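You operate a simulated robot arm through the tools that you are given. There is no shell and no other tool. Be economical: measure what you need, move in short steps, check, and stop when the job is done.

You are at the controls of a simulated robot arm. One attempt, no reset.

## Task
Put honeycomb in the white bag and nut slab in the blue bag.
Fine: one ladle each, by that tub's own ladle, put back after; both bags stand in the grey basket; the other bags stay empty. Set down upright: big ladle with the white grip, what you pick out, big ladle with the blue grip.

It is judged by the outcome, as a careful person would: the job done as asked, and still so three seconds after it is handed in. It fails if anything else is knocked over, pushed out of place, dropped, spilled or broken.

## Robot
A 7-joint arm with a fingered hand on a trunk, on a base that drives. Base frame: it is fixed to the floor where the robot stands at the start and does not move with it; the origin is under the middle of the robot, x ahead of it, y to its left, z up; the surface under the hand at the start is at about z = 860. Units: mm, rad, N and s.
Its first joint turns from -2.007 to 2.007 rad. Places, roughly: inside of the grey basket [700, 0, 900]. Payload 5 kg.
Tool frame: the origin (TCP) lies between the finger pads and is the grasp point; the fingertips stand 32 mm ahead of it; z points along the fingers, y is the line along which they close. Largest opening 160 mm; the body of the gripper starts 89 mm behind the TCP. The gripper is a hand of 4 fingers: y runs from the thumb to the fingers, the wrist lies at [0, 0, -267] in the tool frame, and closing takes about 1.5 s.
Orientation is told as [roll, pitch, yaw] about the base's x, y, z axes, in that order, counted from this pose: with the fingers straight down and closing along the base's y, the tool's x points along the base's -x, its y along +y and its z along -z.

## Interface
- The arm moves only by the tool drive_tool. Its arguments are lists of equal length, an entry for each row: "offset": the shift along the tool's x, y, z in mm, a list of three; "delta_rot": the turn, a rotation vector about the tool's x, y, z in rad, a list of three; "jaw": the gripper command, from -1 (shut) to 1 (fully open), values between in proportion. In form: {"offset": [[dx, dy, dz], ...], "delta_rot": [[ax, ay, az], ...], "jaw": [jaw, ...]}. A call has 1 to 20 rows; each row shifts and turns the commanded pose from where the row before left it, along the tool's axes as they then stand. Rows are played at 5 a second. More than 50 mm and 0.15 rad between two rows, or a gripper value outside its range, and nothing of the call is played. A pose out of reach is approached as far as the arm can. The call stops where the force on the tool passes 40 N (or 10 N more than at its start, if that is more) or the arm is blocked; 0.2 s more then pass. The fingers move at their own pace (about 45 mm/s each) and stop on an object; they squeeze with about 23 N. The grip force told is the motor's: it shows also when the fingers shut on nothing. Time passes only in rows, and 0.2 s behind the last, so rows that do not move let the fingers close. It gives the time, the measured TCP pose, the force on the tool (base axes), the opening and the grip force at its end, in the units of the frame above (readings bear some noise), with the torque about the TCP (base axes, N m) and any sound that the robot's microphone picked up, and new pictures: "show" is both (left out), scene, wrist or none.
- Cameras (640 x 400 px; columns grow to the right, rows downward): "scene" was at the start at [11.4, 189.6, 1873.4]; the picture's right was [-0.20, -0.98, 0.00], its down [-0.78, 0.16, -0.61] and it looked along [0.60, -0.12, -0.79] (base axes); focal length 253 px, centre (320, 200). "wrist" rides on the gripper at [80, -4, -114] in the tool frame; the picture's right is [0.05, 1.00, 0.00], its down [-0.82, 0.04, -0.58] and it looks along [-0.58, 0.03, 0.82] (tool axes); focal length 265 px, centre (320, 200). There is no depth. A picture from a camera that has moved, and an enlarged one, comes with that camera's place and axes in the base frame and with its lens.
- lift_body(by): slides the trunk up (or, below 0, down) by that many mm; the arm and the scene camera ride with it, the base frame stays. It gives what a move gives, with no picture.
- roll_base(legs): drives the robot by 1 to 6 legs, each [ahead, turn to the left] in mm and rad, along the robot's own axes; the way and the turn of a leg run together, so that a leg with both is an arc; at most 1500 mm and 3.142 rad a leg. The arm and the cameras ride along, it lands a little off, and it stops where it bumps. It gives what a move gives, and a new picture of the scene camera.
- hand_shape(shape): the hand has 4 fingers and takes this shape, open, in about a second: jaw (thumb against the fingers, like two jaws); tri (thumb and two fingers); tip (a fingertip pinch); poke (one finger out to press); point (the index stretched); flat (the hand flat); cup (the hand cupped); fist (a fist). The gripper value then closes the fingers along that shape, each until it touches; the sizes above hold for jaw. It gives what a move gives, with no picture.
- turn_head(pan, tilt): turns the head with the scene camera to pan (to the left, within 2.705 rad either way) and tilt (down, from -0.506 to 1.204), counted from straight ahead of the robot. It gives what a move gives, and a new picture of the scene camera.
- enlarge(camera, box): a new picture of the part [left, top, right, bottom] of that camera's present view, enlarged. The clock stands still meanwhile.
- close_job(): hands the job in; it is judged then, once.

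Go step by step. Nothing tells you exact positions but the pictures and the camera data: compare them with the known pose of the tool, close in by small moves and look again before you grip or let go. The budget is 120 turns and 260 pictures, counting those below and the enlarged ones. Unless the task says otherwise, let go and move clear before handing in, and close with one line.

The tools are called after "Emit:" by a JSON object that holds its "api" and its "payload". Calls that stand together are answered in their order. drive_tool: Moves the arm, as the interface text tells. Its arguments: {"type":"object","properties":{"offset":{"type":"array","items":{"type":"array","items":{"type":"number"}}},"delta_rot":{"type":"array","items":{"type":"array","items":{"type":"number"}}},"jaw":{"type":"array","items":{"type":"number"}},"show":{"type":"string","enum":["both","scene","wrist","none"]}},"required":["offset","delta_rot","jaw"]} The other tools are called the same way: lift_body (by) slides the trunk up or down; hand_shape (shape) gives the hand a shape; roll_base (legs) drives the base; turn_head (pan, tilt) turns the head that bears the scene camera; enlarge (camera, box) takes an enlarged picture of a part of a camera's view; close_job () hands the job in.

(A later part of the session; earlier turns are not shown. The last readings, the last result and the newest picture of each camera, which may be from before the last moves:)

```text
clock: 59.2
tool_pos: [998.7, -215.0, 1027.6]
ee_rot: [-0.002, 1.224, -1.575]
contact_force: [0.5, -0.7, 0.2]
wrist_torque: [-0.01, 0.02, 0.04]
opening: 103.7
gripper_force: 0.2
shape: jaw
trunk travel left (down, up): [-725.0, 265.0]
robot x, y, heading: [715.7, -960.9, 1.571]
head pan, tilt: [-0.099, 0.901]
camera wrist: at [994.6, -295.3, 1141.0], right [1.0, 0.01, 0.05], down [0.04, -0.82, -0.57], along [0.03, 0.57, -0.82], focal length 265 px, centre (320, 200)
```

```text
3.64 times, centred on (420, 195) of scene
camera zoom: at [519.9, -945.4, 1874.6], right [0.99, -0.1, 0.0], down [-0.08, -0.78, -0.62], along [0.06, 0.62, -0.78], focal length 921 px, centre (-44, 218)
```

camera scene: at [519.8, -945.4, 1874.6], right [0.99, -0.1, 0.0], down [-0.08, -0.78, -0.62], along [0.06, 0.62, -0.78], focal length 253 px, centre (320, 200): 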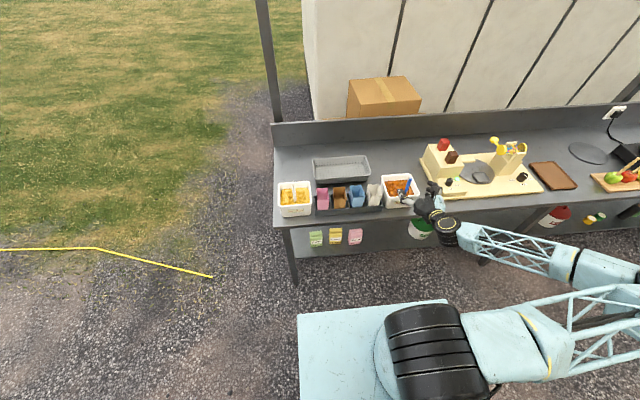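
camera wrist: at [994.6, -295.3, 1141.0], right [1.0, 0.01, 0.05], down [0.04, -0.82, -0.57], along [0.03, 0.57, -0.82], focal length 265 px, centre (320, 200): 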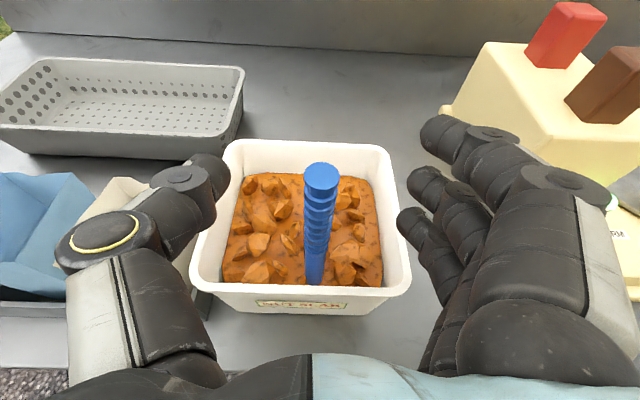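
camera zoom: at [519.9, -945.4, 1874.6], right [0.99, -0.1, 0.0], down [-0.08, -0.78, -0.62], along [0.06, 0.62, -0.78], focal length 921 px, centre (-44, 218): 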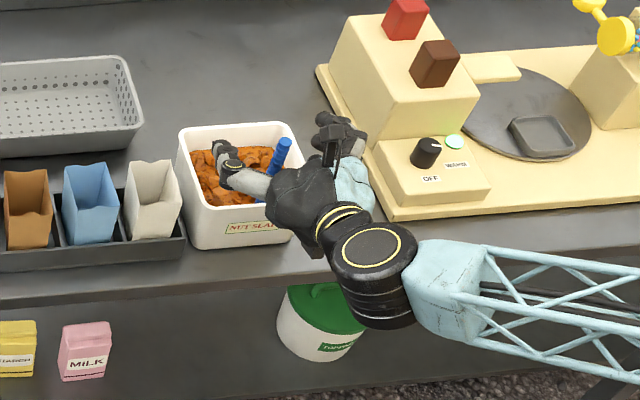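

Handle lies between thumb and fingers. Closing.

Emit:
{"api": "drive_tool", "payload": {"offset": [[0, 0, 0], [0, 0, 0], [0, 0, 0], [0, 0, 0], [0, 0, 0], [0, 0, 0], [0, 0, 0], [0, 0, 0], [0, 0, 0]], "delta_rot": [[0, 0, 0], [0, 0, 0], [0, 0, 0], [0, 0, 0], [0, 0, 0], [0, 0, 0], [0, 0, 0], [0, 0, 0], [0, 0, 0]], "jaw": [0, -0.3, -0.6, -1, -1, -1, -1, -1, -1], "show": "wrist"}}

Emit:
{"api": "enlarge", "payload": {"camera": "scene", "box": [370, 150, 450, 220]}}

```text
clock: 61.2
tool_pos: [998.9, -216.5, 1027.8]
ee_rot: [-0.001, 1.225, -1.575]
contact_force: [0.2, 0.2, 0.0]
wrist_torque: [0.0, 0.01, 0.01]
opening: 0.0
gripper_force: 23.2
shape: jaw
trunk travel left (down, up): [-725.0, 265.0]
robot x, y, heading: [716.8, -964.0, 1.571]
head pan, tilt: [-0.099, 0.901]
camera wrist: at [994.4, -295.4, 1141.1], right [1.0, 0.01, 0.05], down [0.04, -0.82, -0.57], along [0.03, 0.57, -0.82], focal length 265 px, centre (320, 200)
```

wrist: 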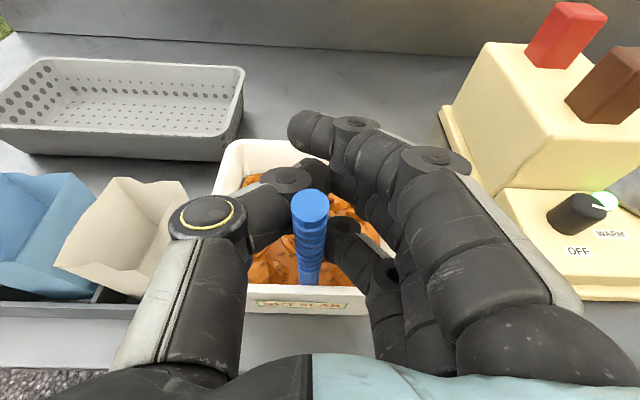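

```text
5.71 times, centred on (410, 185) of scene
camera zoom: at [519.9, -945.4, 1874.6], right [0.99, -0.1, 0.0], down [-0.08, -0.78, -0.62], along [0.06, 0.62, -0.78], focal length 1447 px, centre (-194, 286)
```

zoom: 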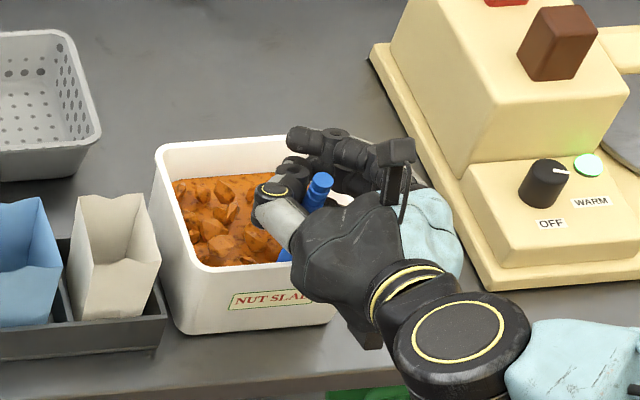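

The fingertips met past the handle, leaving it only caged. I'll open, back off, and try the other hand shapes in free air to see which pinches properly.

Emit:
{"api": "drive_tool", "payload": {"offset": [[0, 0, 0], [0, 0, 0], [0, 0, 0], [0, 0, 0], [0, 0, 0], [0, 0, -30], [0, 0, -30], [0, 0, -30]], "delta_rot": [[0, 0, 0], [0, 0, 0], [0, 0, 0], [0, 0, 0], [0, 0, 0], [0, 0, 0], [0, 0, 0], [0, 0, 0]], "jaw": [-0.5, 0, 0.3, 0.3, 0.3, 0.3, 0.3, 0.3], "show": "none"}}

Emit:
{"api": "hand_shape", "payload": {"shape": "tri"}}

Emit:
{"api": "drive_tool", "payload": {"offset": [[0, 0, 0]], "delta_rot": [[0, 0, 0]], "jaw": [1], "show": "wrist"}}

Emit:
{"api": "drive_tool", "payload": {"offset": [[0, 0, 0], [0, 0, 0], [0, 0, 0], [0, 0, 0], [0, 0, 0], [0, 0, 0], [0, 0, 0], [0, 0, 0]], "delta_rot": [[0, 0, 0], [0, 0, 0], [0, 0, 0], [0, 0, 0], [0, 0, 0], [0, 0, 0], [0, 0, 0], [0, 0, 0]], "jaw": [-0.9, -0.9, -0.9, -0.9, -0.9, -0.9, -0.9, -0.9], "show": "wrist"}}

```text
clock: 63.0
tool_pos: [996.9, -304.6, 1060.0]
ee_rot: [-0.002, 1.224, -1.577]
contact_force: [0.4, 0.0, -0.1]
wrist_torque: [0.01, 0.0, 0.01]
opening: 103.2
gripper_force: 0.0
shape: jaw
trunk travel left (down, up): [-725.0, 265.0]
robot x, y, heading: [715.0, -962.6, 1.567]
head pan, tilt: [-0.099, 0.901]
```

```text
clock: 63.9
tool_pos: [998.2, -302.3, 1058.5]
ee_rot: [-0.003, 1.223, -1.574]
contact_force: [-0.1, 0.0, 0.1]
wrist_torque: [0.02, 0.0, 0.01]
opening: 159.7
gripper_force: 0.0
shape: tri
trunk travel left (down, up): [-725.0, 265.0]
robot x, y, heading: [713.8, -958.9, 1.57]
head pan, tilt: [-0.099, 0.901]
```

```text
clock: 64.3
tool_pos: [997.0, -301.0, 1059.6]
ee_rot: [-0.002, 1.223, -1.574]
contact_force: [0.5, -0.1, 0.0]
wrist_torque: [-0.01, 0.02, 0.02]
opening: 159.8
gripper_force: 0.1
shape: tri
trunk travel left (down, up): [-725.0, 265.0]
robot x, y, heading: [719.4, -964.8, 1.573]
head pan, tilt: [-0.099, 0.901]
camera wrist: at [993.5, -381.7, 1172.8], right [1.0, 0.01, 0.05], down [0.04, -0.82, -0.57], along [0.03, 0.57, -0.82], focal length 265 px, centre (320, 200)
```

wrist: 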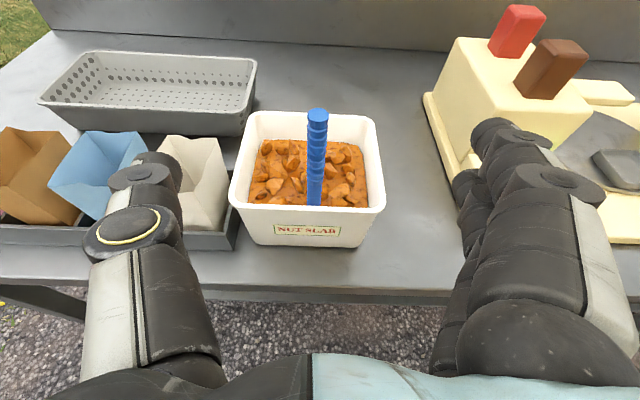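

```text
clock: 66.1
tool_pos: [999.1, -301.5, 1059.2]
ee_rot: [-0.002, 1.222, -1.576]
contact_force: [0.5, 0.5, -0.6]
wrist_torque: [-0.01, 0.01, 0.0]
opening: 8.6
gripper_force: 0.1
shape: tri
trunk travel left (down, up): [-725.0, 265.0]
robot x, y, heading: [717.8, -962.5, 1.572]
head pan, tilt: [-0.099, 0.901]
camera wrist: at [993.5, -381.7, 1172.8], right [1.0, 0.01, 0.05], down [0.04, -0.82, -0.57], along [0.03, 0.57, -0.82], focal length 265 px, centre (320, 200)
```

wrist: 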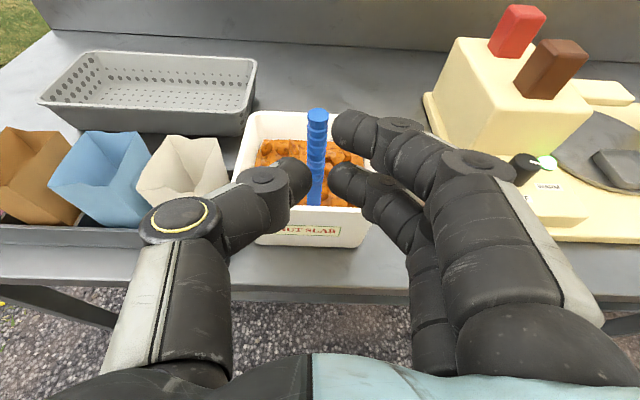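

Tri gives a true three-point pinch, about 12 mm ahead of the TCP. I'll re-approach so that the handle lies there.

Emit:
{"api": "drive_tool", "payload": {"offset": [[0, 0, 0], [0, 0, 0], [0, 0, 0], [-4, -1, 20], [-4, -1, 20], [-4, 0, 20], [-4, 0, 21], [0, 0, 0]], "delta_rot": [[0, 0, 0], [0, 0, 0], [0, 0, 0], [0, 0, 0], [0, 0, 0], [0, 0, 0], [0, 0, 0], [0, 0, 0]], "jaw": [0, 0, 0, 0, 0, 0, 0, 0], "show": "wrist"}}

Emit:
{"api": "drive_tool", "payload": {"offset": [[0, 0, 0], [0, 0, 0], [0, 0, 0], [0, 0, 0], [0, 0, 0], [0, 0, 0], [0, 0, 0], [0, 0, 0]], "delta_rot": [[0, 0, 0], [0, 0, 0], [0, 0, 0], [0, 0, 0], [0, 0, 0], [0, 0, 0], [0, 0, 0], [0, 0, 0]], "jaw": [-0.5, -0.7, -1, -1, -1, -1, -1, -1], "show": "wrist"}}

```text
clock: 67.9
tool_pos: [994.6, -231.0, 1015.1]
ee_rot: [0.001, 1.223, -1.576]
contact_force: [0.4, 0.6, 0.3]
wrist_torque: [-0.02, 0.0, 0.03]
opening: 79.0
gripper_force: 0.1
shape: tri
trunk travel left (down, up): [-725.0, 265.0]
robot x, y, heading: [717.6, -961.7, 1.572]
head pan, tilt: [-0.099, 0.901]
camera wrist: at [991.9, -310.1, 1128.5], right [1.0, 0.01, 0.05], down [0.04, -0.82, -0.57], along [0.03, 0.57, -0.82], focal length 265 px, centre (320, 200)
```

wrist: 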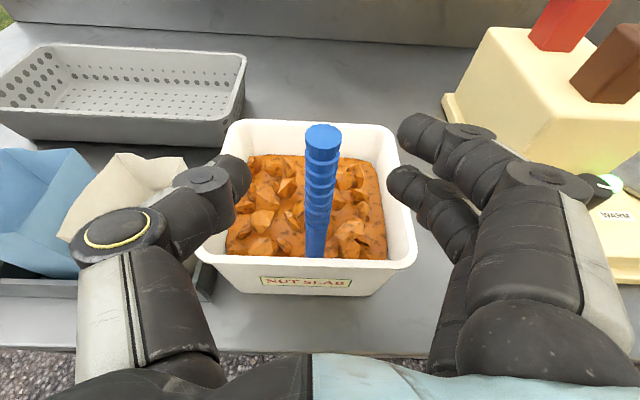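

```text
clock: 69.7
tool_pos: [995.7, -230.7, 1015.4]
ee_rot: [0.001, 1.223, -1.575]
contact_force: [-0.5, 0.0, 0.2]
wrist_torque: [-0.01, 0.1, 0.01]
opening: 0.0
gripper_force: 23.2
shape: tri
trunk travel left (down, up): [-725.0, 265.0]
robot x, y, heading: [717.6, -963.9, 1.573]
head pan, tilt: [-0.099, 0.901]
camera wrist: at [991.7, -310.1, 1128.8], right [1.0, 0.01, 0.05], down [0.04, -0.82, -0.57], along [0.03, 0.57, -0.82], focal length 265 px, centre (320, 200)
```

wrist: 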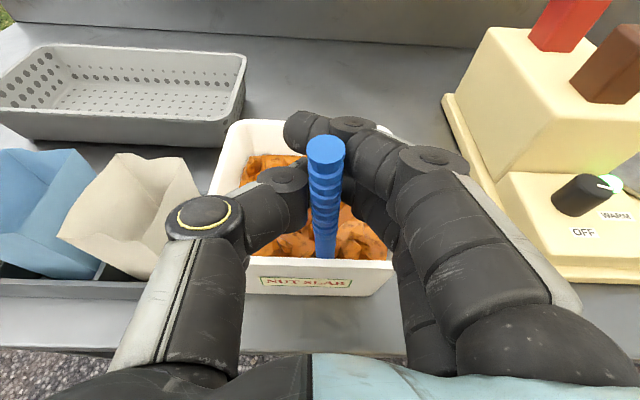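

Still caged just inside the pinch. I'll open slightly, back off about 20 mm, and close again on the fingertip pads.

Emit:
{"api": "drive_tool", "payload": {"offset": [[0, 0, 0], [0, 0, 0], [0, 0, 0], [-3, 0, -9], [-3, 0, -9], [0, 0, 0], [0, 0, 0], [0, 0, 0], [0, 0, 0], [0, 0, 0], [0, 0, 0]], "delta_rot": [[0, 0, 0], [0, 0, 0], [0, 0, 0], [0, 0, 0], [0, 0, 0], [0, 0, 0], [0, 0, 0], [0, 0, 0], [0, 0, 0], [0, 0, 0], [0, 0, 0]], "jaw": [-0.4, -0.4, -0.4, -0.4, -0.4, -0.7, -1, -1, -1, -1, -1], "show": "wrist"}}

Emit:
{"api": "enlarge", "payload": {"camera": "wrist", "box": [220, 90, 420, 290]}}

```text
clock: 72.1
tool_pos: [995.5, -248.5, 1013.9]
ee_rot: [-0.002, 1.225, -1.575]
contact_force: [-0.7, -0.4, 0.2]
wrist_torque: [-0.01, 0.06, 0.02]
opening: 7.3
gripper_force: 23.0
shape: tri
trunk travel left (down, up): [-725.0, 265.0]
robot x, y, heading: [718.3, -959.7, 1.57]
head pan, tilt: [-0.099, 0.901]
camera wrist: at [991.3, -328.4, 1129.2], right [1.0, 0.01, 0.05], down [0.04, -0.82, -0.57], along [0.03, 0.57, -0.82], focal length 265 px, centre (320, 200)
```

wrist: 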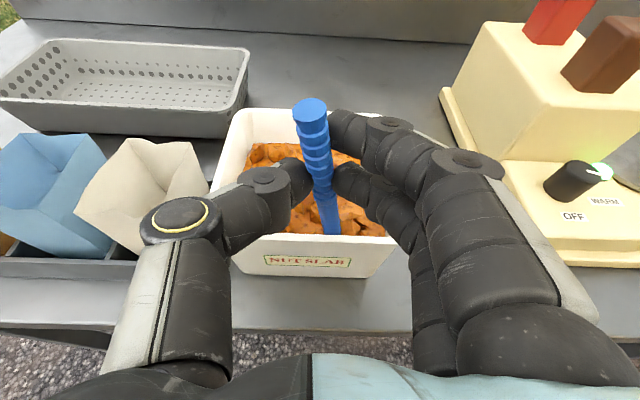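

```text
2.00 times, centred on (320, 190) of wrist
camera zoom: at [991.3, -328.4, 1129.2], right [1.0, 0.01, 0.05], down [0.04, -0.82, -0.57], along [0.03, 0.57, -0.82], focal length 531 px, centre (320, 220)
```

zoom: 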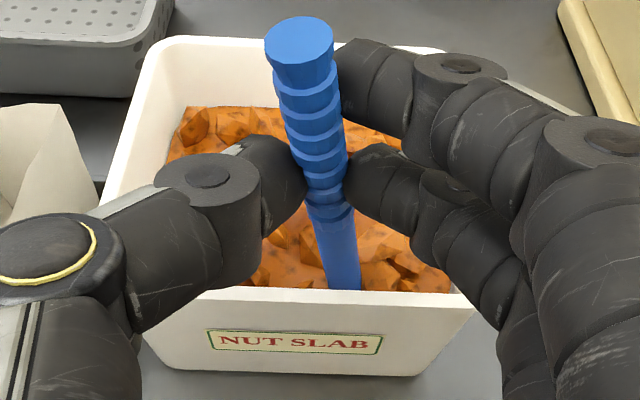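

A real three-point grip now. Lift slowly.

Emit:
{"api": "drive_tool", "payload": {"offset": [[19, 0, -7], [19, 0, -7], [19, 0, -7], [19, 0, -7], [19, 0, -7], [0, 0, 0]], "delta_rot": [[0, 0, 0], [0, 0, 0], [0, 0, 0], [0, 0, 0], [0, 0, 0], [0, 0, 0]], "jaw": [-1, -1, -1, -1, -1, -1], "show": "wrist"}}

Emit:
{"api": "enlarge", "payload": {"camera": "scene", "box": [370, 140, 450, 220]}}

Emit:
{"api": "enlarge", "payload": {"camera": "wrist", "box": [220, 60, 440, 260]}}

```text
clock: 73.5
tool_pos: [996.0, -249.1, 1115.8]
ee_rot: [-0.002, 1.222, -1.578]
contact_force: [0.6, -0.4, -0.7]
wrist_torque: [-0.02, 0.0, 0.05]
opening: 7.6
gripper_force: 23.1
shape: tri
trunk travel left (down, up): [-725.0, 265.0]
robot x, y, heading: [716.5, -963.9, 1.569]
head pan, tilt: [-0.099, 0.901]
camera wrist: at [991.9, -328.4, 1230.2], right [1.0, 0.01, 0.05], down [0.04, -0.82, -0.57], along [0.03, 0.57, -0.82], focal length 265 px, centre (320, 200)
```

wrist: 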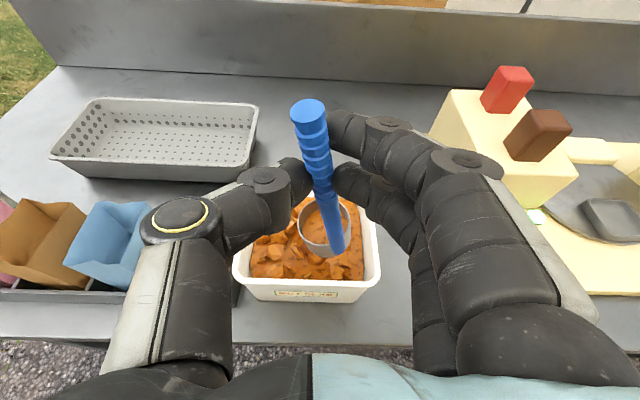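

```text
5.00 times, centred on (410, 180) of scene
camera zoom: at [520.1, -945.3, 1874.5], right [0.99, -0.1, 0.0], down [-0.08, -0.78, -0.62], along [0.06, 0.62, -0.78], focal length 1266 px, centre (-130, 300)
```

zoom: 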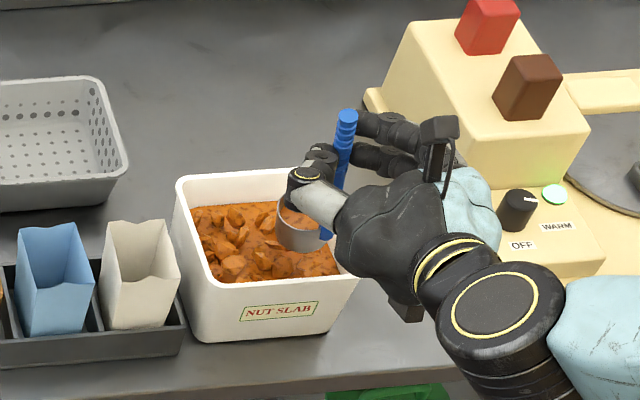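

```text
2.00 times, centred on (330, 160) of wrist
camera zoom: at [991.9, -328.4, 1230.2], right [1.0, 0.01, 0.05], down [0.04, -0.82, -0.57], along [0.03, 0.57, -0.82], focal length 531 px, centre (300, 280)
```

zoom: 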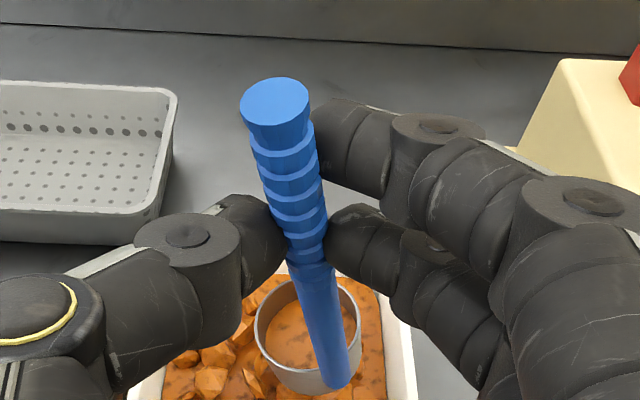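

The ladle is a full cylindrical cup (~46 mm) with its handle on the near side; it leans about 11°. I'll level it, then carry it slowly above the blue bag.

Emit:
{"api": "drive_tool", "payload": {"offset": [[0, 0, 0], [0, 0, 0], [0, 0, 0], [-1.3, -19.7, 2.5], [-1.3, -19.7, 2.5], [-1.3, -19.7, 2.5], [-1.3, -19.7, 2.5], [-1.3, -19.7, 2.5], [-1.3, -19.7, 2.5], [-1.3, -19.7, 2.5], [-1.3, -19.7, 2.5], [-1.3, -19.7, 2.5], [0, 0, 0]], "delta_rot": [[0.022, 0, 0.06], [0.022, 0, 0.06], [0.021, 0, 0.059], [0, 0, 0], [0, 0, 0], [0, 0, 0], [0, 0, 0], [0, 0, 0], [0, 0, 0], [0, 0, 0], [0, 0, 0], [0, 0, 0], [0, 0, 0]], "jaw": [-1, -1, -1, -1, -1, -1, -1, -1, -1, -1, -1, -1, -1]}}

Emit:
{"api": "enlarge", "payload": {"camera": "scene", "box": [310, 130, 410, 220]}}

Emit:
{"api": "enlarge", "payload": {"camera": "wrist", "box": [220, 60, 440, 280]}}

```text
clock: 76.3
tool_pos: [818.3, -234.5, 1133.2]
ee_rot: [-0.516, 1.177, -2.058]
contact_force: [-0.1, -0.2, -1.1]
wrist_torque: [-0.04, 0.0, 0.03]
opening: 7.1
gripper_force: 23.3
shape: tri
trunk travel left (down, up): [-725.0, 265.0]
robot x, y, heading: [717.1, -968.1, 1.573]
head pan, tilt: [-0.099, 0.901]
camera scene: at [520.1, -945.3, 1874.6], right [0.99, -0.1, 0.0], down [-0.08, -0.78, -0.62], along [0.06, 0.62, -0.78], focal length 253 px, centre (320, 200)
camera wrist: at [836.1, -313.3, 1245.2], right [0.99, 0.01, -0.14], down [-0.07, -0.82, -0.57], along [-0.12, 0.57, -0.81], focal length 265 px, centre (320, 200)
```

scene: 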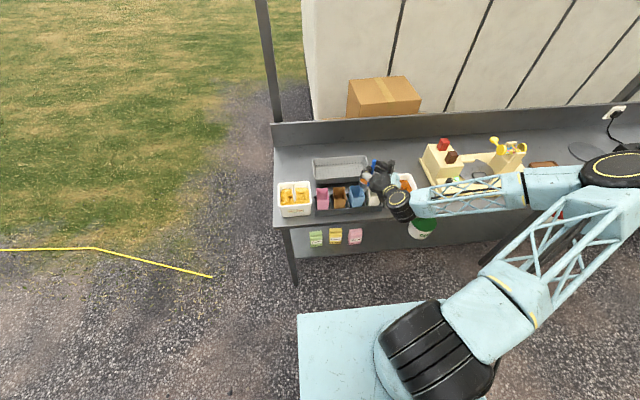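
wrist: 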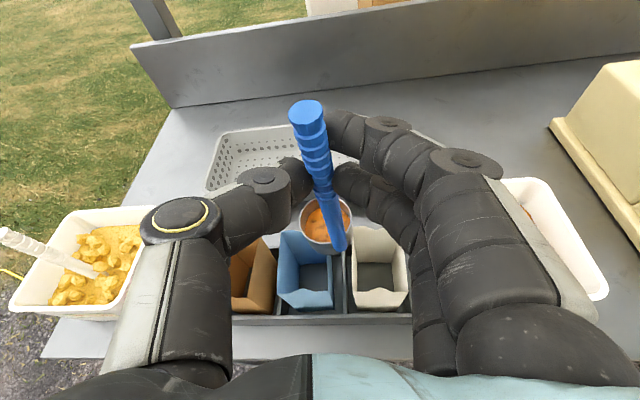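

```text
4.44 times, centred on (360, 175) of scene
camera zoom: at [520.1, -945.3, 1874.6], right [0.99, -0.1, 0.0], down [-0.08, -0.78, -0.62], along [0.06, 0.62, -0.78], focal length 1126 px, centre (142, 311)
```

zoom: 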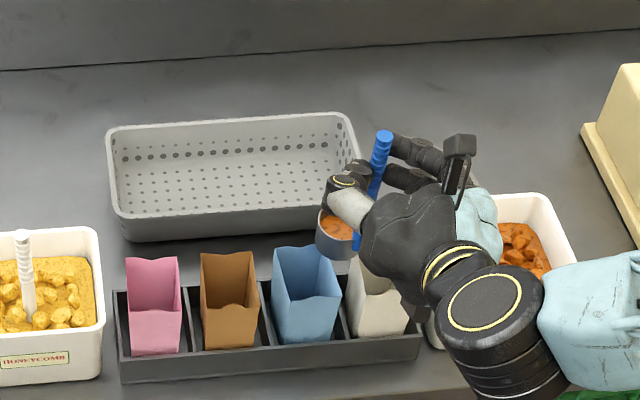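

```text
1.82 times, centred on (330, 170) of wrist
camera zoom: at [836.1, -313.3, 1245.2], right [0.99, 0.01, -0.14], down [-0.07, -0.82, -0.57], along [-0.12, 0.57, -0.81], focal length 483 px, centre (302, 254)
```

zoom: 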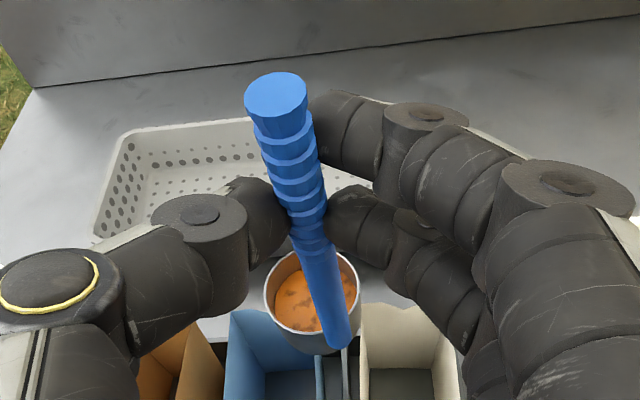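

Level and full. In the wrist view the cup is next to the blue bag (bag centre ≈782,-192). I'll begin tilting with compensation to keep the lip over the bag, checking partway.

Emit:
{"api": "drive_tool", "payload": {"offset": [[-10.4, 11.3, 3.8], [-3, -16.7, 1.1], [-2.5, -17.4, 0.9], [0, 0, 0]], "delta_rot": [[0, 0, 0], [-0.051, 0, -0.141], [-0.051, 0, -0.141], [0, 0, 0]], "jaw": [-1, -1, -1, -1], "show": "wrist"}}

Emit:
{"api": "enlarge", "payload": {"camera": "scene", "box": [310, 130, 410, 220]}}

```text
clock: 77.3
tool_pos: [793.6, -234.4, 1116.2]
ee_rot: [0.315, 1.207, -1.28]
contact_force: [0.0, -0.1, 2.7]
wrist_torque: [0.0, -0.14, -0.06]
opening: 7.2
gripper_force: 23.0
shape: tri
trunk travel left (down, up): [-725.0, 265.0]
robot x, y, heading: [717.9, -962.8, 1.565]
head pan, tilt: [-0.099, 0.901]
camera wrist: at [776.6, -312.5, 1229.5], right [0.99, 0.01, 0.16], down [0.1, -0.82, -0.56], along [0.12, 0.57, -0.81], focal length 265 px, centre (320, 200)
```

wrist: 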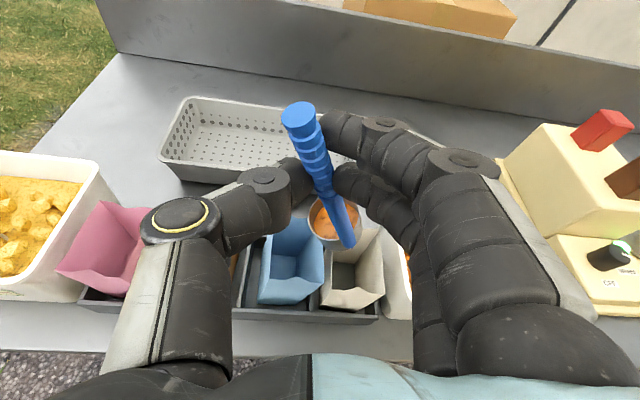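

```text
4.44 times, centred on (360, 175) of scene
camera zoom: at [520.3, -945.9, 1874.5], right [0.99, -0.1, 0.0], down [-0.08, -0.78, -0.62], along [0.06, 0.62, -0.78], focal length 1126 px, centre (142, 311)
```

zoom: 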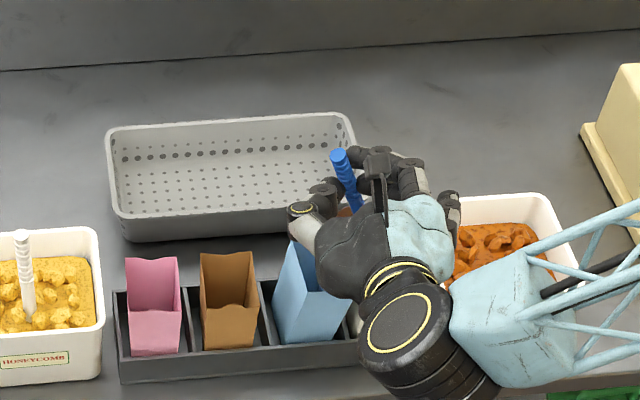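

The tool shows 2.7 N upward and the blue bag looks disturbed, so the cup bottom is likely touching a bag. Raise straight up and re-check.

Emit:
{"api": "drive_tool", "payload": {"offset": [[9, 1, -3], [18, 2, -6.5], [18, 2, -6.5], [0, 0, 0]], "delta_rot": [[0, 0, 0], [0, 0, 0], [0, 0, 0], [0, 0, 0]], "jaw": [-1, -1, -1, -1], "show": "wrist"}}

Emit:
{"api": "enlarge", "payload": {"camera": "scene", "box": [310, 130, 410, 220]}}

Emit:
{"api": "enlarge", "payload": {"camera": "wrist", "box": [220, 160, 420, 340]}}

```text
clock: 78.3
tool_pos: [793.2, -231.3, 1164.6]
ee_rot: [0.31, 1.208, -1.283]
contact_force: [-0.3, 1.0, -0.4]
wrist_torque: [-0.01, 0.01, 0.03]
opening: 7.4
gripper_force: 23.5
shape: tri
trunk travel left (down, up): [-725.0, 265.0]
robot x, y, heading: [715.7, -964.6, 1.569]
head pan, tilt: [-0.099, 0.901]
camera wrist: at [777.0, -311.2, 1276.8], right [0.99, 0.01, 0.16], down [0.1, -0.82, -0.56], along [0.12, 0.57, -0.81], focal length 265 px, centre (320, 200)
```

wrist: 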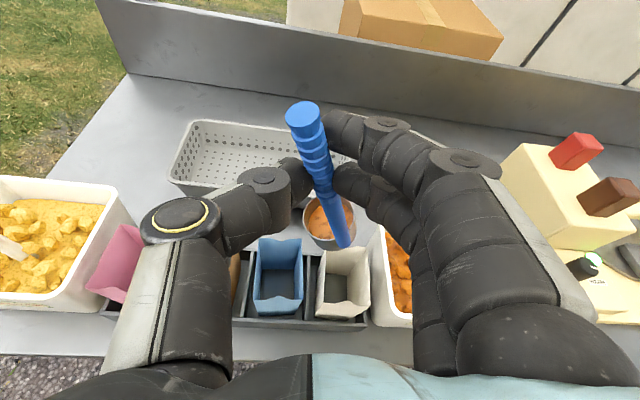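

```text
4.44 times, centred on (360, 175) of scene
camera zoom: at [520.0, -945.1, 1874.5], right [0.99, -0.1, 0.0], down [-0.08, -0.78, -0.62], along [0.06, 0.62, -0.78], focal length 1126 px, centre (142, 311)
```

zoom: 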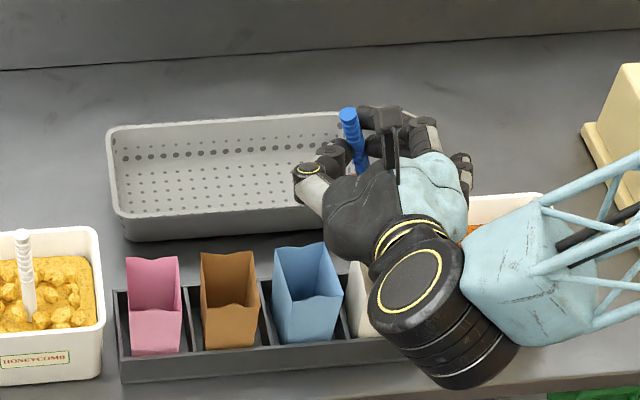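

```text
2.22 times, centred on (320, 250) of wrist
camera zoom: at [777.0, -311.2, 1276.8], right [0.99, 0.01, 0.16], down [0.1, -0.82, -0.56], along [0.12, 0.57, -0.81], focal length 590 px, centre (320, 89)
```

zoom: 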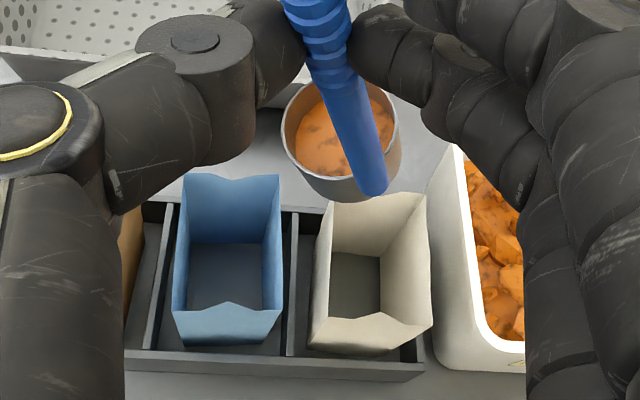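

The bags settled back upright. The cup bottom hangs lower than thought, so I'll repeat about 45 mm higher, shifted 14 mm toward me, and check again.

Emit:
{"api": "drive_tool", "payload": {"offset": [[-7.4, -20.4, -12.3], [-5, -19, 1.8], [0, 0, 0]], "delta_rot": [[-0.051, 0, -0.141], [-0.051, 0, -0.141], [0, 0, 0]], "jaw": [-1, -1, -1], "show": "wrist"}}

Emit:
{"api": "enlarge", "payload": {"camera": "scene", "box": [310, 130, 410, 220]}}

Emit:
{"api": "enlarge", "payload": {"camera": "wrist", "box": [220, 160, 420, 340]}}

```text
clock: 79.1
tool_pos: [756.7, -247.9, 1150.5]
ee_rot: [0.908, 1.041, -0.74]
contact_force: [0.1, 0.4, -0.8]
wrist_torque: [-0.04, 0.07, 0.0]
opening: 7.4
gripper_force: 22.6
shape: tri
trunk travel left (down, up): [-725.0, 265.0]
robot x, y, heading: [719.3, -964.7, 1.567]
head pan, tilt: [-0.099, 0.901]
camera wrist: at [707.2, -326.3, 1253.0], right [0.9, 0.01, 0.44], down [0.26, -0.82, -0.51], along [0.36, 0.57, -0.74], focal length 265 px, centre (320, 200)
```

wrist: 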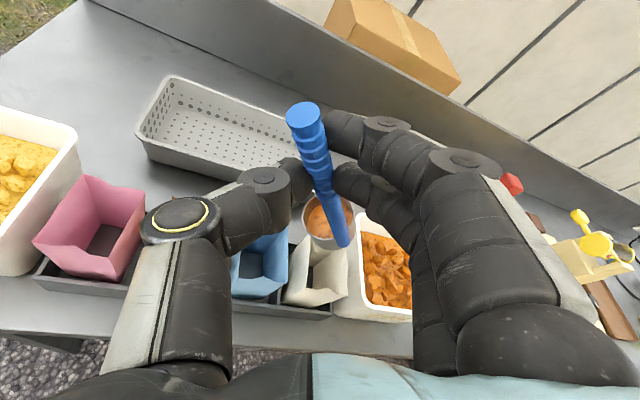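

```text
4.44 times, centred on (360, 175) of scene
camera zoom: at [520.4, -945.6, 1874.6], right [0.99, -0.1, 0.0], down [-0.08, -0.78, -0.62], along [0.06, 0.62, -0.78], focal length 1126 px, centre (142, 311)
```

zoom: 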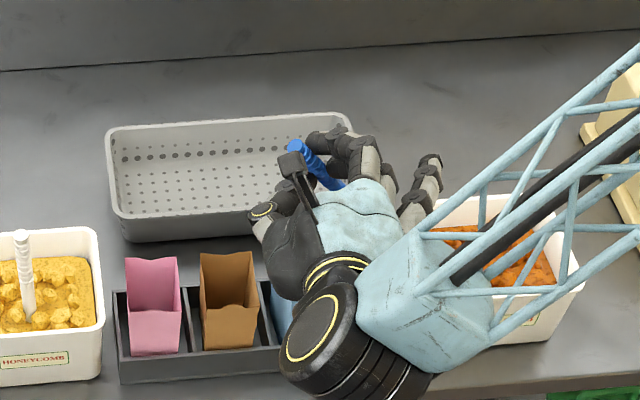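

```text
2.22 times, centred on (320, 250) of wrist
camera zoom: at [707.2, -326.3, 1253.0], right [0.9, 0.01, 0.44], down [0.26, -0.82, -0.51], along [0.36, 0.57, -0.74], focal length 590 px, centre (320, 89)
```

zoom: 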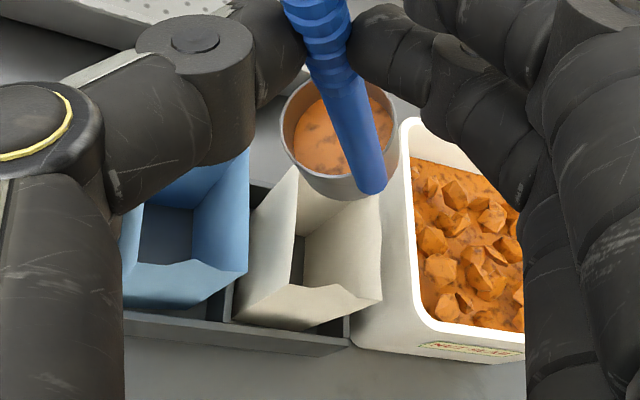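

Contents still in; the lip is above the blue bag (≈793,-193). Continue tilting.

Emit:
{"api": "drive_tool", "payload": {"offset": [[-2.2, -19.6, 0.8], [-4.4, -20.7, 1.6], [-2.1, -20.4, 0.8], [0, 0, 0]], "delta_rot": [[-0.051, 0, -0.141], [-0.051, 0, -0.141], [-0.051, 0, -0.141], [0, 0, 0]], "jaw": [-1, -1, -1, -1], "show": "wrist"}}

Emit:
{"api": "enlarge", "payload": {"camera": "wrist", "box": [180, 140, 420, 340]}}

```text
clock: 80.1
tool_pos: [710.7, -246.3, 1110.1]
ee_rot: [1.287, 0.659, -0.448]
contact_force: [0.4, 0.8, -0.1]
wrist_torque: [-0.08, 0.03, 0.0]
opening: 7.4
gripper_force: 22.9
shape: tri
trunk travel left (down, up): [-725.0, 265.0]
robot x, y, heading: [716.0, -965.8, 1.569]
head pan, tilt: [-0.099, 0.901]
camera wrist: at [622.3, -325.5, 1181.5], right [0.61, 0.02, 0.79], down [0.46, -0.82, -0.34], along [0.64, 0.57, -0.51], focal length 265 px, centre (320, 200)
```

wrist: 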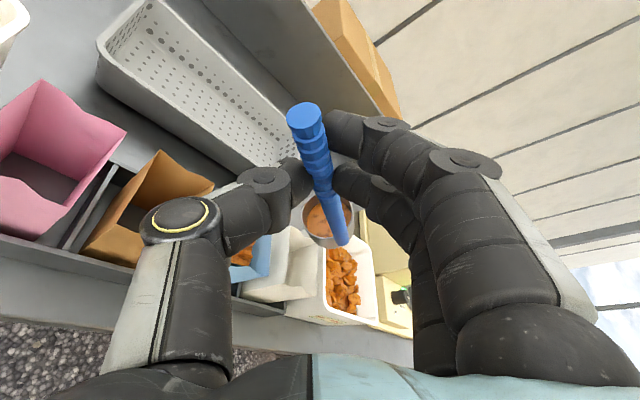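

```text
2.00 times, centred on (300, 240) of wrist
camera zoom: at [622.3, -325.5, 1181.5], right [0.61, 0.02, 0.79], down [0.46, -0.82, -0.34], along [0.64, 0.57, -0.51], focal length 531 px, centre (360, 120)
```

zoom: 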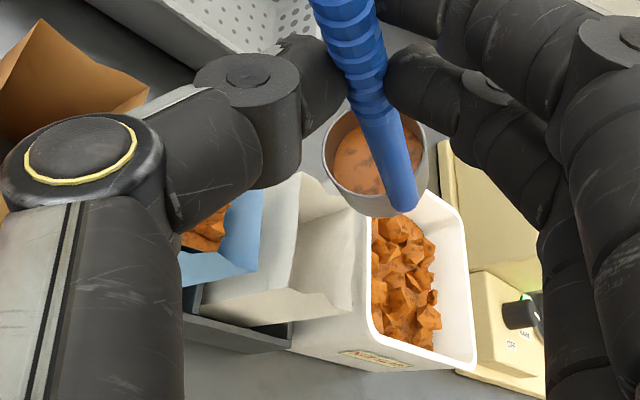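

Orange chunks are landing in the blue bag. Continue the tilt to empty the cup.

Emit:
{"api": "drive_tool", "payload": {"offset": [[1.2, -16.9, -0.4], [4, -12.1, -1.4], [4.1, -7.4, -1.5], [4.5, -1.3, -1.6], [0.9, 0, -0.3], [0, 0, 0], [0, 0, 0]], "delta_rot": [[-0.051, 0, -0.141], [-0.051, 0, -0.141], [-0.051, 0, -0.141], [-0.051, 0, -0.141], [-0.051, 0, -0.141], [0, 0, 0], [0, 0, 0]], "jaw": [-1, -1, -1, -1, -1, -1, -1], "show": "wrist"}}

Emit:
{"api": "enlarge", "payload": {"camera": "wrist", "box": [180, 140, 420, 340]}}

Emit:
{"api": "enlarge", "payload": {"camera": "scene", "box": [310, 130, 410, 220]}}

```text
clock: 81.7
tool_pos: [674.0, -245.2, 1086.8]
ee_rot: [1.586, -0.035, -0.348]
contact_force: [0.0, -0.3, -0.4]
wrist_torque: [-0.03, 0.06, -0.02]
opening: 7.2
gripper_force: 23.0
shape: tri
trunk travel left (down, up): [-725.0, 265.0]
robot x, y, heading: [719.1, -962.4, 1.572]
head pan, tilt: [-0.099, 0.901]
camera wrist: at [560.5, -324.6, 1076.8], right [-0.09, 0.02, 1.0], down [0.57, -0.82, 0.06], along [0.82, 0.57, 0.06], focal length 265 px, centre (320, 200)
```

wrist: 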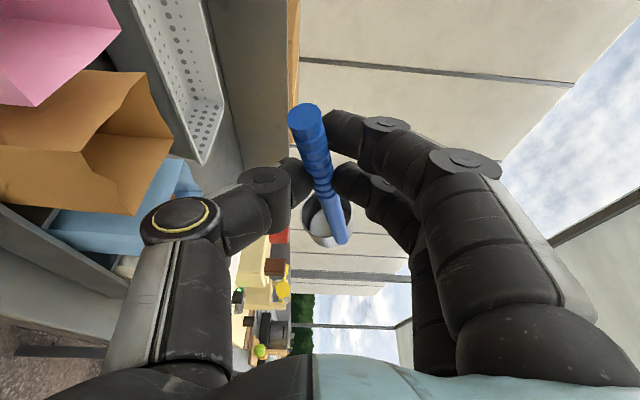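

```text
2.00 times, centred on (300, 240) of wrist
camera zoom: at [560.5, -324.6, 1076.8], right [-0.09, 0.02, 1.0], down [0.57, -0.82, 0.06], along [0.82, 0.57, 0.06], focal length 531 px, centre (360, 120)
```

zoom: 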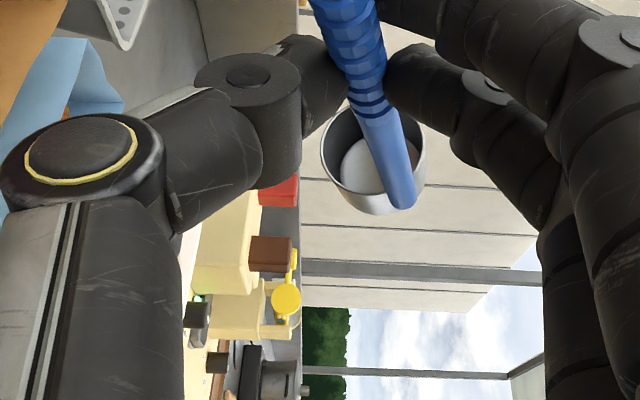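

```text
4.44 times, centred on (360, 175) of scene
camera zoom: at [519.3, -945.3, 1874.5], right [0.99, -0.1, 0.0], down [-0.08, -0.78, -0.62], along [0.06, 0.62, -0.78], focal length 1126 px, centre (142, 311)
```

zoom: 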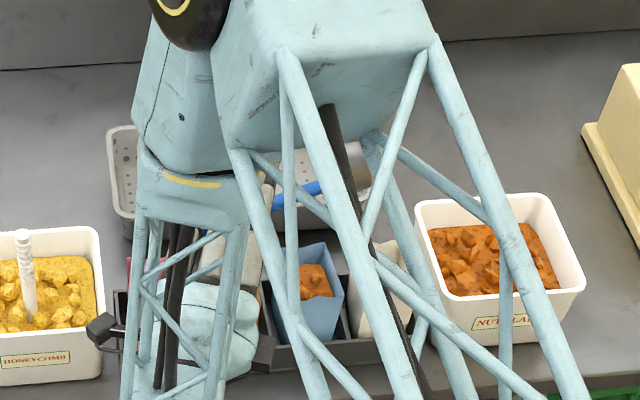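

The cup is empty and the nut slab is in the blue bag. Raise, untilt, and head back to the nut tub.

Emit:
{"api": "drive_tool", "payload": {"offset": [[0, 30, 0], [0, 30, 0], [0, 30, 0], [0, 0, 0], [0, 0, 0], [0, 0, 0], [0, 0, 0], [0, 0, 0], [0, 0, 0], [0, 0, 0], [0, 0, 0], [0, 0, 0], [0, 0, 0], [0, 0, 0], [0, 0, 0], [0, 0, 0]], "delta_rot": [[0, 0, 0], [0, 0, 0], [0, 0, 0], [0.051, 0, 0.141], [0.051, 0, 0.141], [0.051, 0, 0.141], [0.051, 0, 0.141], [0.051, 0, 0.141], [0.051, 0, 0.141], [0.051, 0, 0.141], [0.051, 0, 0.141], [0.051, 0, 0.141], [0.051, 0, 0.141], [0.051, 0, 0.141], [0.051, 0, 0.141], [0, 0, 0]], "jaw": [-1, -1, -1, -1, -1, -1, -1, -1, -1, -1, -1, -1, -1, -1, -1, -1], "show": "wrist"}}

Emit:
{"api": "enlarge", "payload": {"camera": "scene", "box": [310, 130, 410, 220]}}

```text
clock: 85.1
tool_pos: [670.2, -245.2, 1174.5]
ee_rot: [-0.519, 1.177, -2.059]
contact_force: [-1.0, -0.1, 0.5]
wrist_torque: [-0.01, 0.03, -0.01]
opening: 6.8
gripper_force: 23.5
shape: tri
trunk travel left (down, up): [-725.0, 265.0]
robot x, y, heading: [716.4, -963.5, 1.567]
head pan, tilt: [-0.099, 0.901]
camera wrist: at [688.0, -324.8, 1287.4], right [0.99, 0.02, -0.14], down [-0.07, -0.82, -0.57], along [-0.13, 0.57, -0.81], focal length 265 px, centre (320, 200)
```

wrist: 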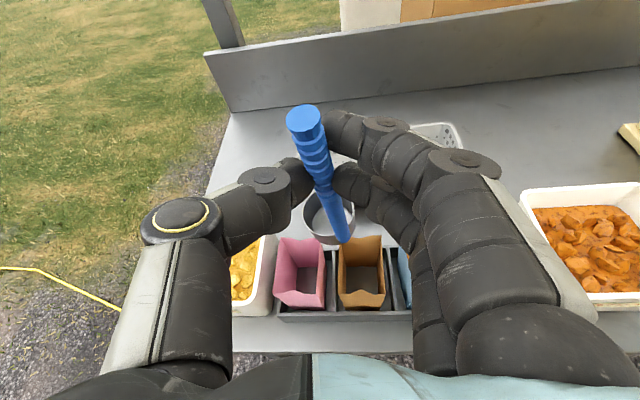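

```text
4.44 times, centred on (360, 175) of scene
camera zoom: at [518.8, -945.3, 1874.4], right [0.99, -0.1, 0.0], down [-0.08, -0.78, -0.62], along [0.06, 0.62, -0.78], focal length 1126 px, centre (142, 311)
```

zoom: 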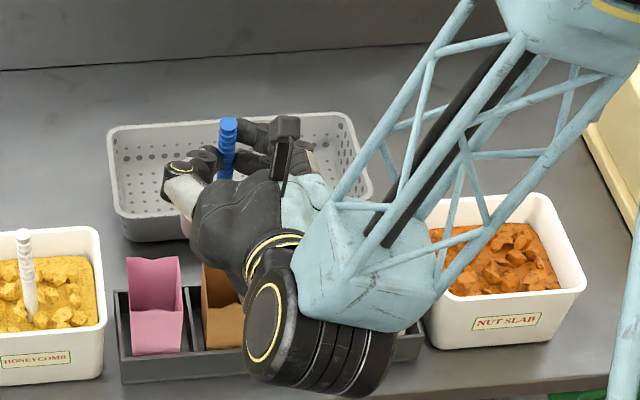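

Emit:
{"api": "drive_tool", "payload": {"offset": [[8.1, 39.3, 0.1], [8.1, 39.3, 0.1], [8.1, 39.3, 0.1], [8.1, 39.3, 0.1], [8.1, 39.3, 0.1], [8.1, 39.3, 0.1], [8.1, 39.3, 0.1], [8.1, 39.3, 0.1], [0, 0, 0]], "delta_rot": [[0, 0, 0], [0, 0, 0], [0, 0, 0], [0, 0, 0], [0, 0, 0], [0, 0, 0], [0, 0, 0], [0, 0, 0], [0, 0, 0]], "jaw": [-1, -1, -1, -1, -1, -1, -1, -1, -1], "show": "wrist"}}

Emit:
{"api": "enlarge", "payload": {"camera": "scene", "box": [340, 130, 460, 220]}}

```text
clock: 87.1
tool_pos: [991.1, -222.3, 1176.6]
ee_rot: [-0.516, 1.179, -2.055]
contact_force: [-0.3, 0.8, -0.5]
wrist_torque: [-0.08, -0.01, -0.02]
opening: 6.7
gripper_force: 22.7
shape: tri
trunk travel left (down, up): [-725.0, 265.0]
robot x, y, heading: [719.1, -963.9, 1.569]
head pan, tilt: [-0.099, 0.901]
camera wrist: at [1008.5, -301.7, 1288.7], right [0.99, 0.02, -0.14], down [-0.07, -0.82, -0.57], along [-0.12, 0.57, -0.81], focal length 265 px, centre (320, 200)
```

wrist: 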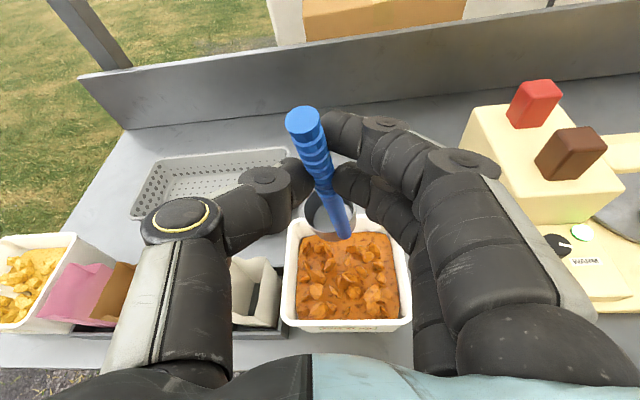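

```text
4.44 times, centred on (400, 175) of scene
camera zoom: at [519.0, -945.2, 1874.5], right [0.99, -0.1, 0.0], down [-0.08, -0.78, -0.62], along [0.06, 0.62, -0.78], focal length 1126 px, centre (-36, 311)
```

zoom: 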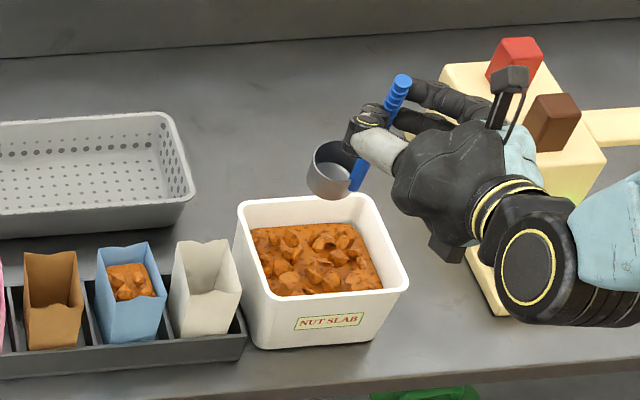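

Blue bag is filled neatly; the cup is empty. Lowering the ladle back into its tub.

Emit:
{"api": "drive_tool", "payload": {"offset": [[-18.9, 3.7, 4.5], [-18.9, 3.7, 4.5], [-18.9, 3.7, 4.5], [-18.9, 3.7, 4.5], [-18.9, 3.7, 4.5], [-18.9, 3.7, 4.5], [0, 0, 0]], "delta_rot": [[0, 0, 0], [0, 0, 0], [0, 0, 0], [0, 0, 0], [0, 0, 0], [0, 0, 0], [0, 0, 0]], "jaw": [-1, -1, -1, -1, -1, -1, -1], "show": "wrist"}}

Emit:
{"api": "enlarge", "payload": {"camera": "scene", "box": [340, 130, 460, 220]}}

```text
clock: 88.7
tool_pos: [991.0, -237.2, 1057.9]
ee_rot: [-0.518, 1.178, -2.054]
contact_force: [-0.2, -0.4, -1.4]
wrist_torque: [-0.05, 0.0, 0.0]
opening: 6.8
gripper_force: 22.8
shape: tri
trunk travel left (down, up): [-725.0, 265.0]
robot x, y, heading: [716.0, -964.8, 1.567]
head pan, tilt: [-0.099, 0.901]
camera wrist: at [1009.1, -316.5, 1170.1], right [0.99, 0.01, -0.14], down [-0.07, -0.82, -0.57], along [-0.12, 0.57, -0.81], focal length 265 px, centre (320, 200)
```

wrist: 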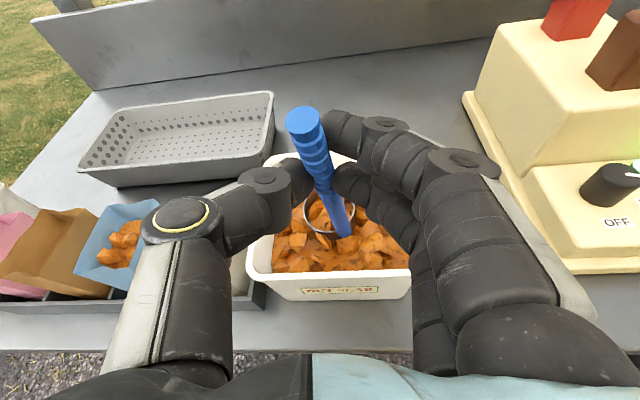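

```text
4.44 times, centred on (400, 175) of scene
camera zoom: at [519.7, -945.4, 1874.6], right [0.99, -0.1, 0.0], down [-0.08, -0.78, -0.62], along [0.06, 0.62, -0.78], focal length 1126 px, centre (-36, 311)
```

zoom: 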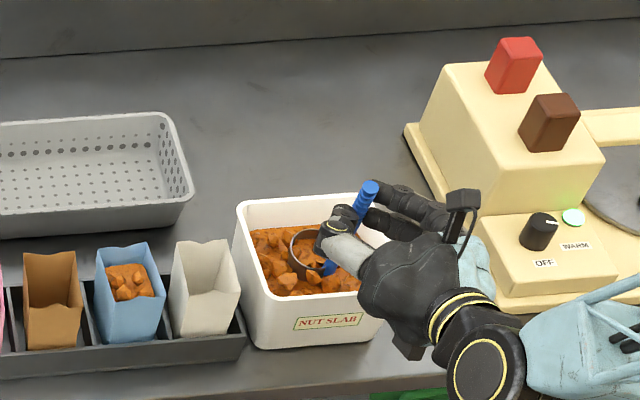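

Emit:
{"api": "drive_tool", "payload": {"offset": [[-9.4, 1.9, 2.2], [-9.4, 1.9, 2.2], [-9.4, 1.9, 2.2], [-9.4, 1.9, 2.2], [0, 0, 0]], "delta_rot": [[0, 0, 0], [0, 0, 0], [0, 0, 0], [0, 0, 0], [0, 0, 0]], "jaw": [-1, -1, -1, -1, -1], "show": "wrist"}}

Emit:
{"api": "enlarge", "payload": {"camera": "scene", "box": [360, 140, 440, 220]}}

```text
clock: 89.9
tool_pos: [990.7, -241.1, 1017.1]
ee_rot: [-0.515, 1.177, -2.056]
contact_force: [0.2, -0.9, -0.1]
wrist_torque: [-0.03, 0.02, 0.0]
opening: 7.1
gripper_force: 23.3
shape: tri
trunk travel left (down, up): [-725.0, 265.0]
robot x, y, heading: [719.1, -960.4, 1.572]
head pan, tilt: [-0.099, 0.901]
camera wrist: at [1007.8, -321.1, 1129.6], right [0.99, 0.01, -0.14], down [-0.07, -0.82, -0.57], along [-0.12, 0.57, -0.81], focal length 265 px, centre (320, 200)
```

wrist: 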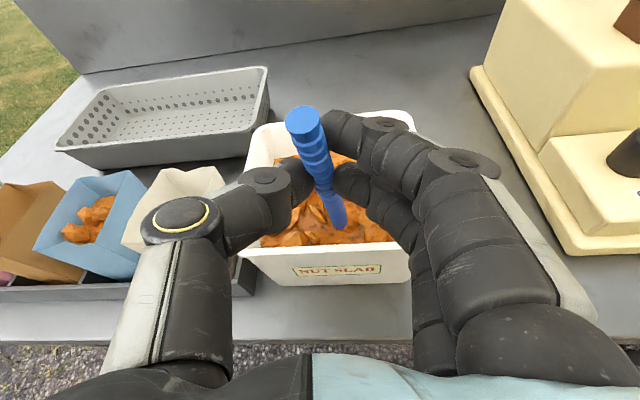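

```text
5.00 times, centred on (400, 180) of scene
camera zoom: at [519.8, -945.3, 1874.6], right [0.99, -0.1, 0.0], down [-0.08, -0.78, -0.62], along [0.06, 0.62, -0.78], focal length 1266 px, centre (-80, 300)
```

zoom: 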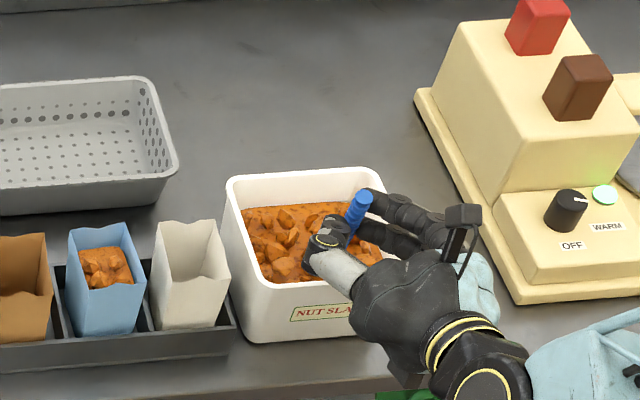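

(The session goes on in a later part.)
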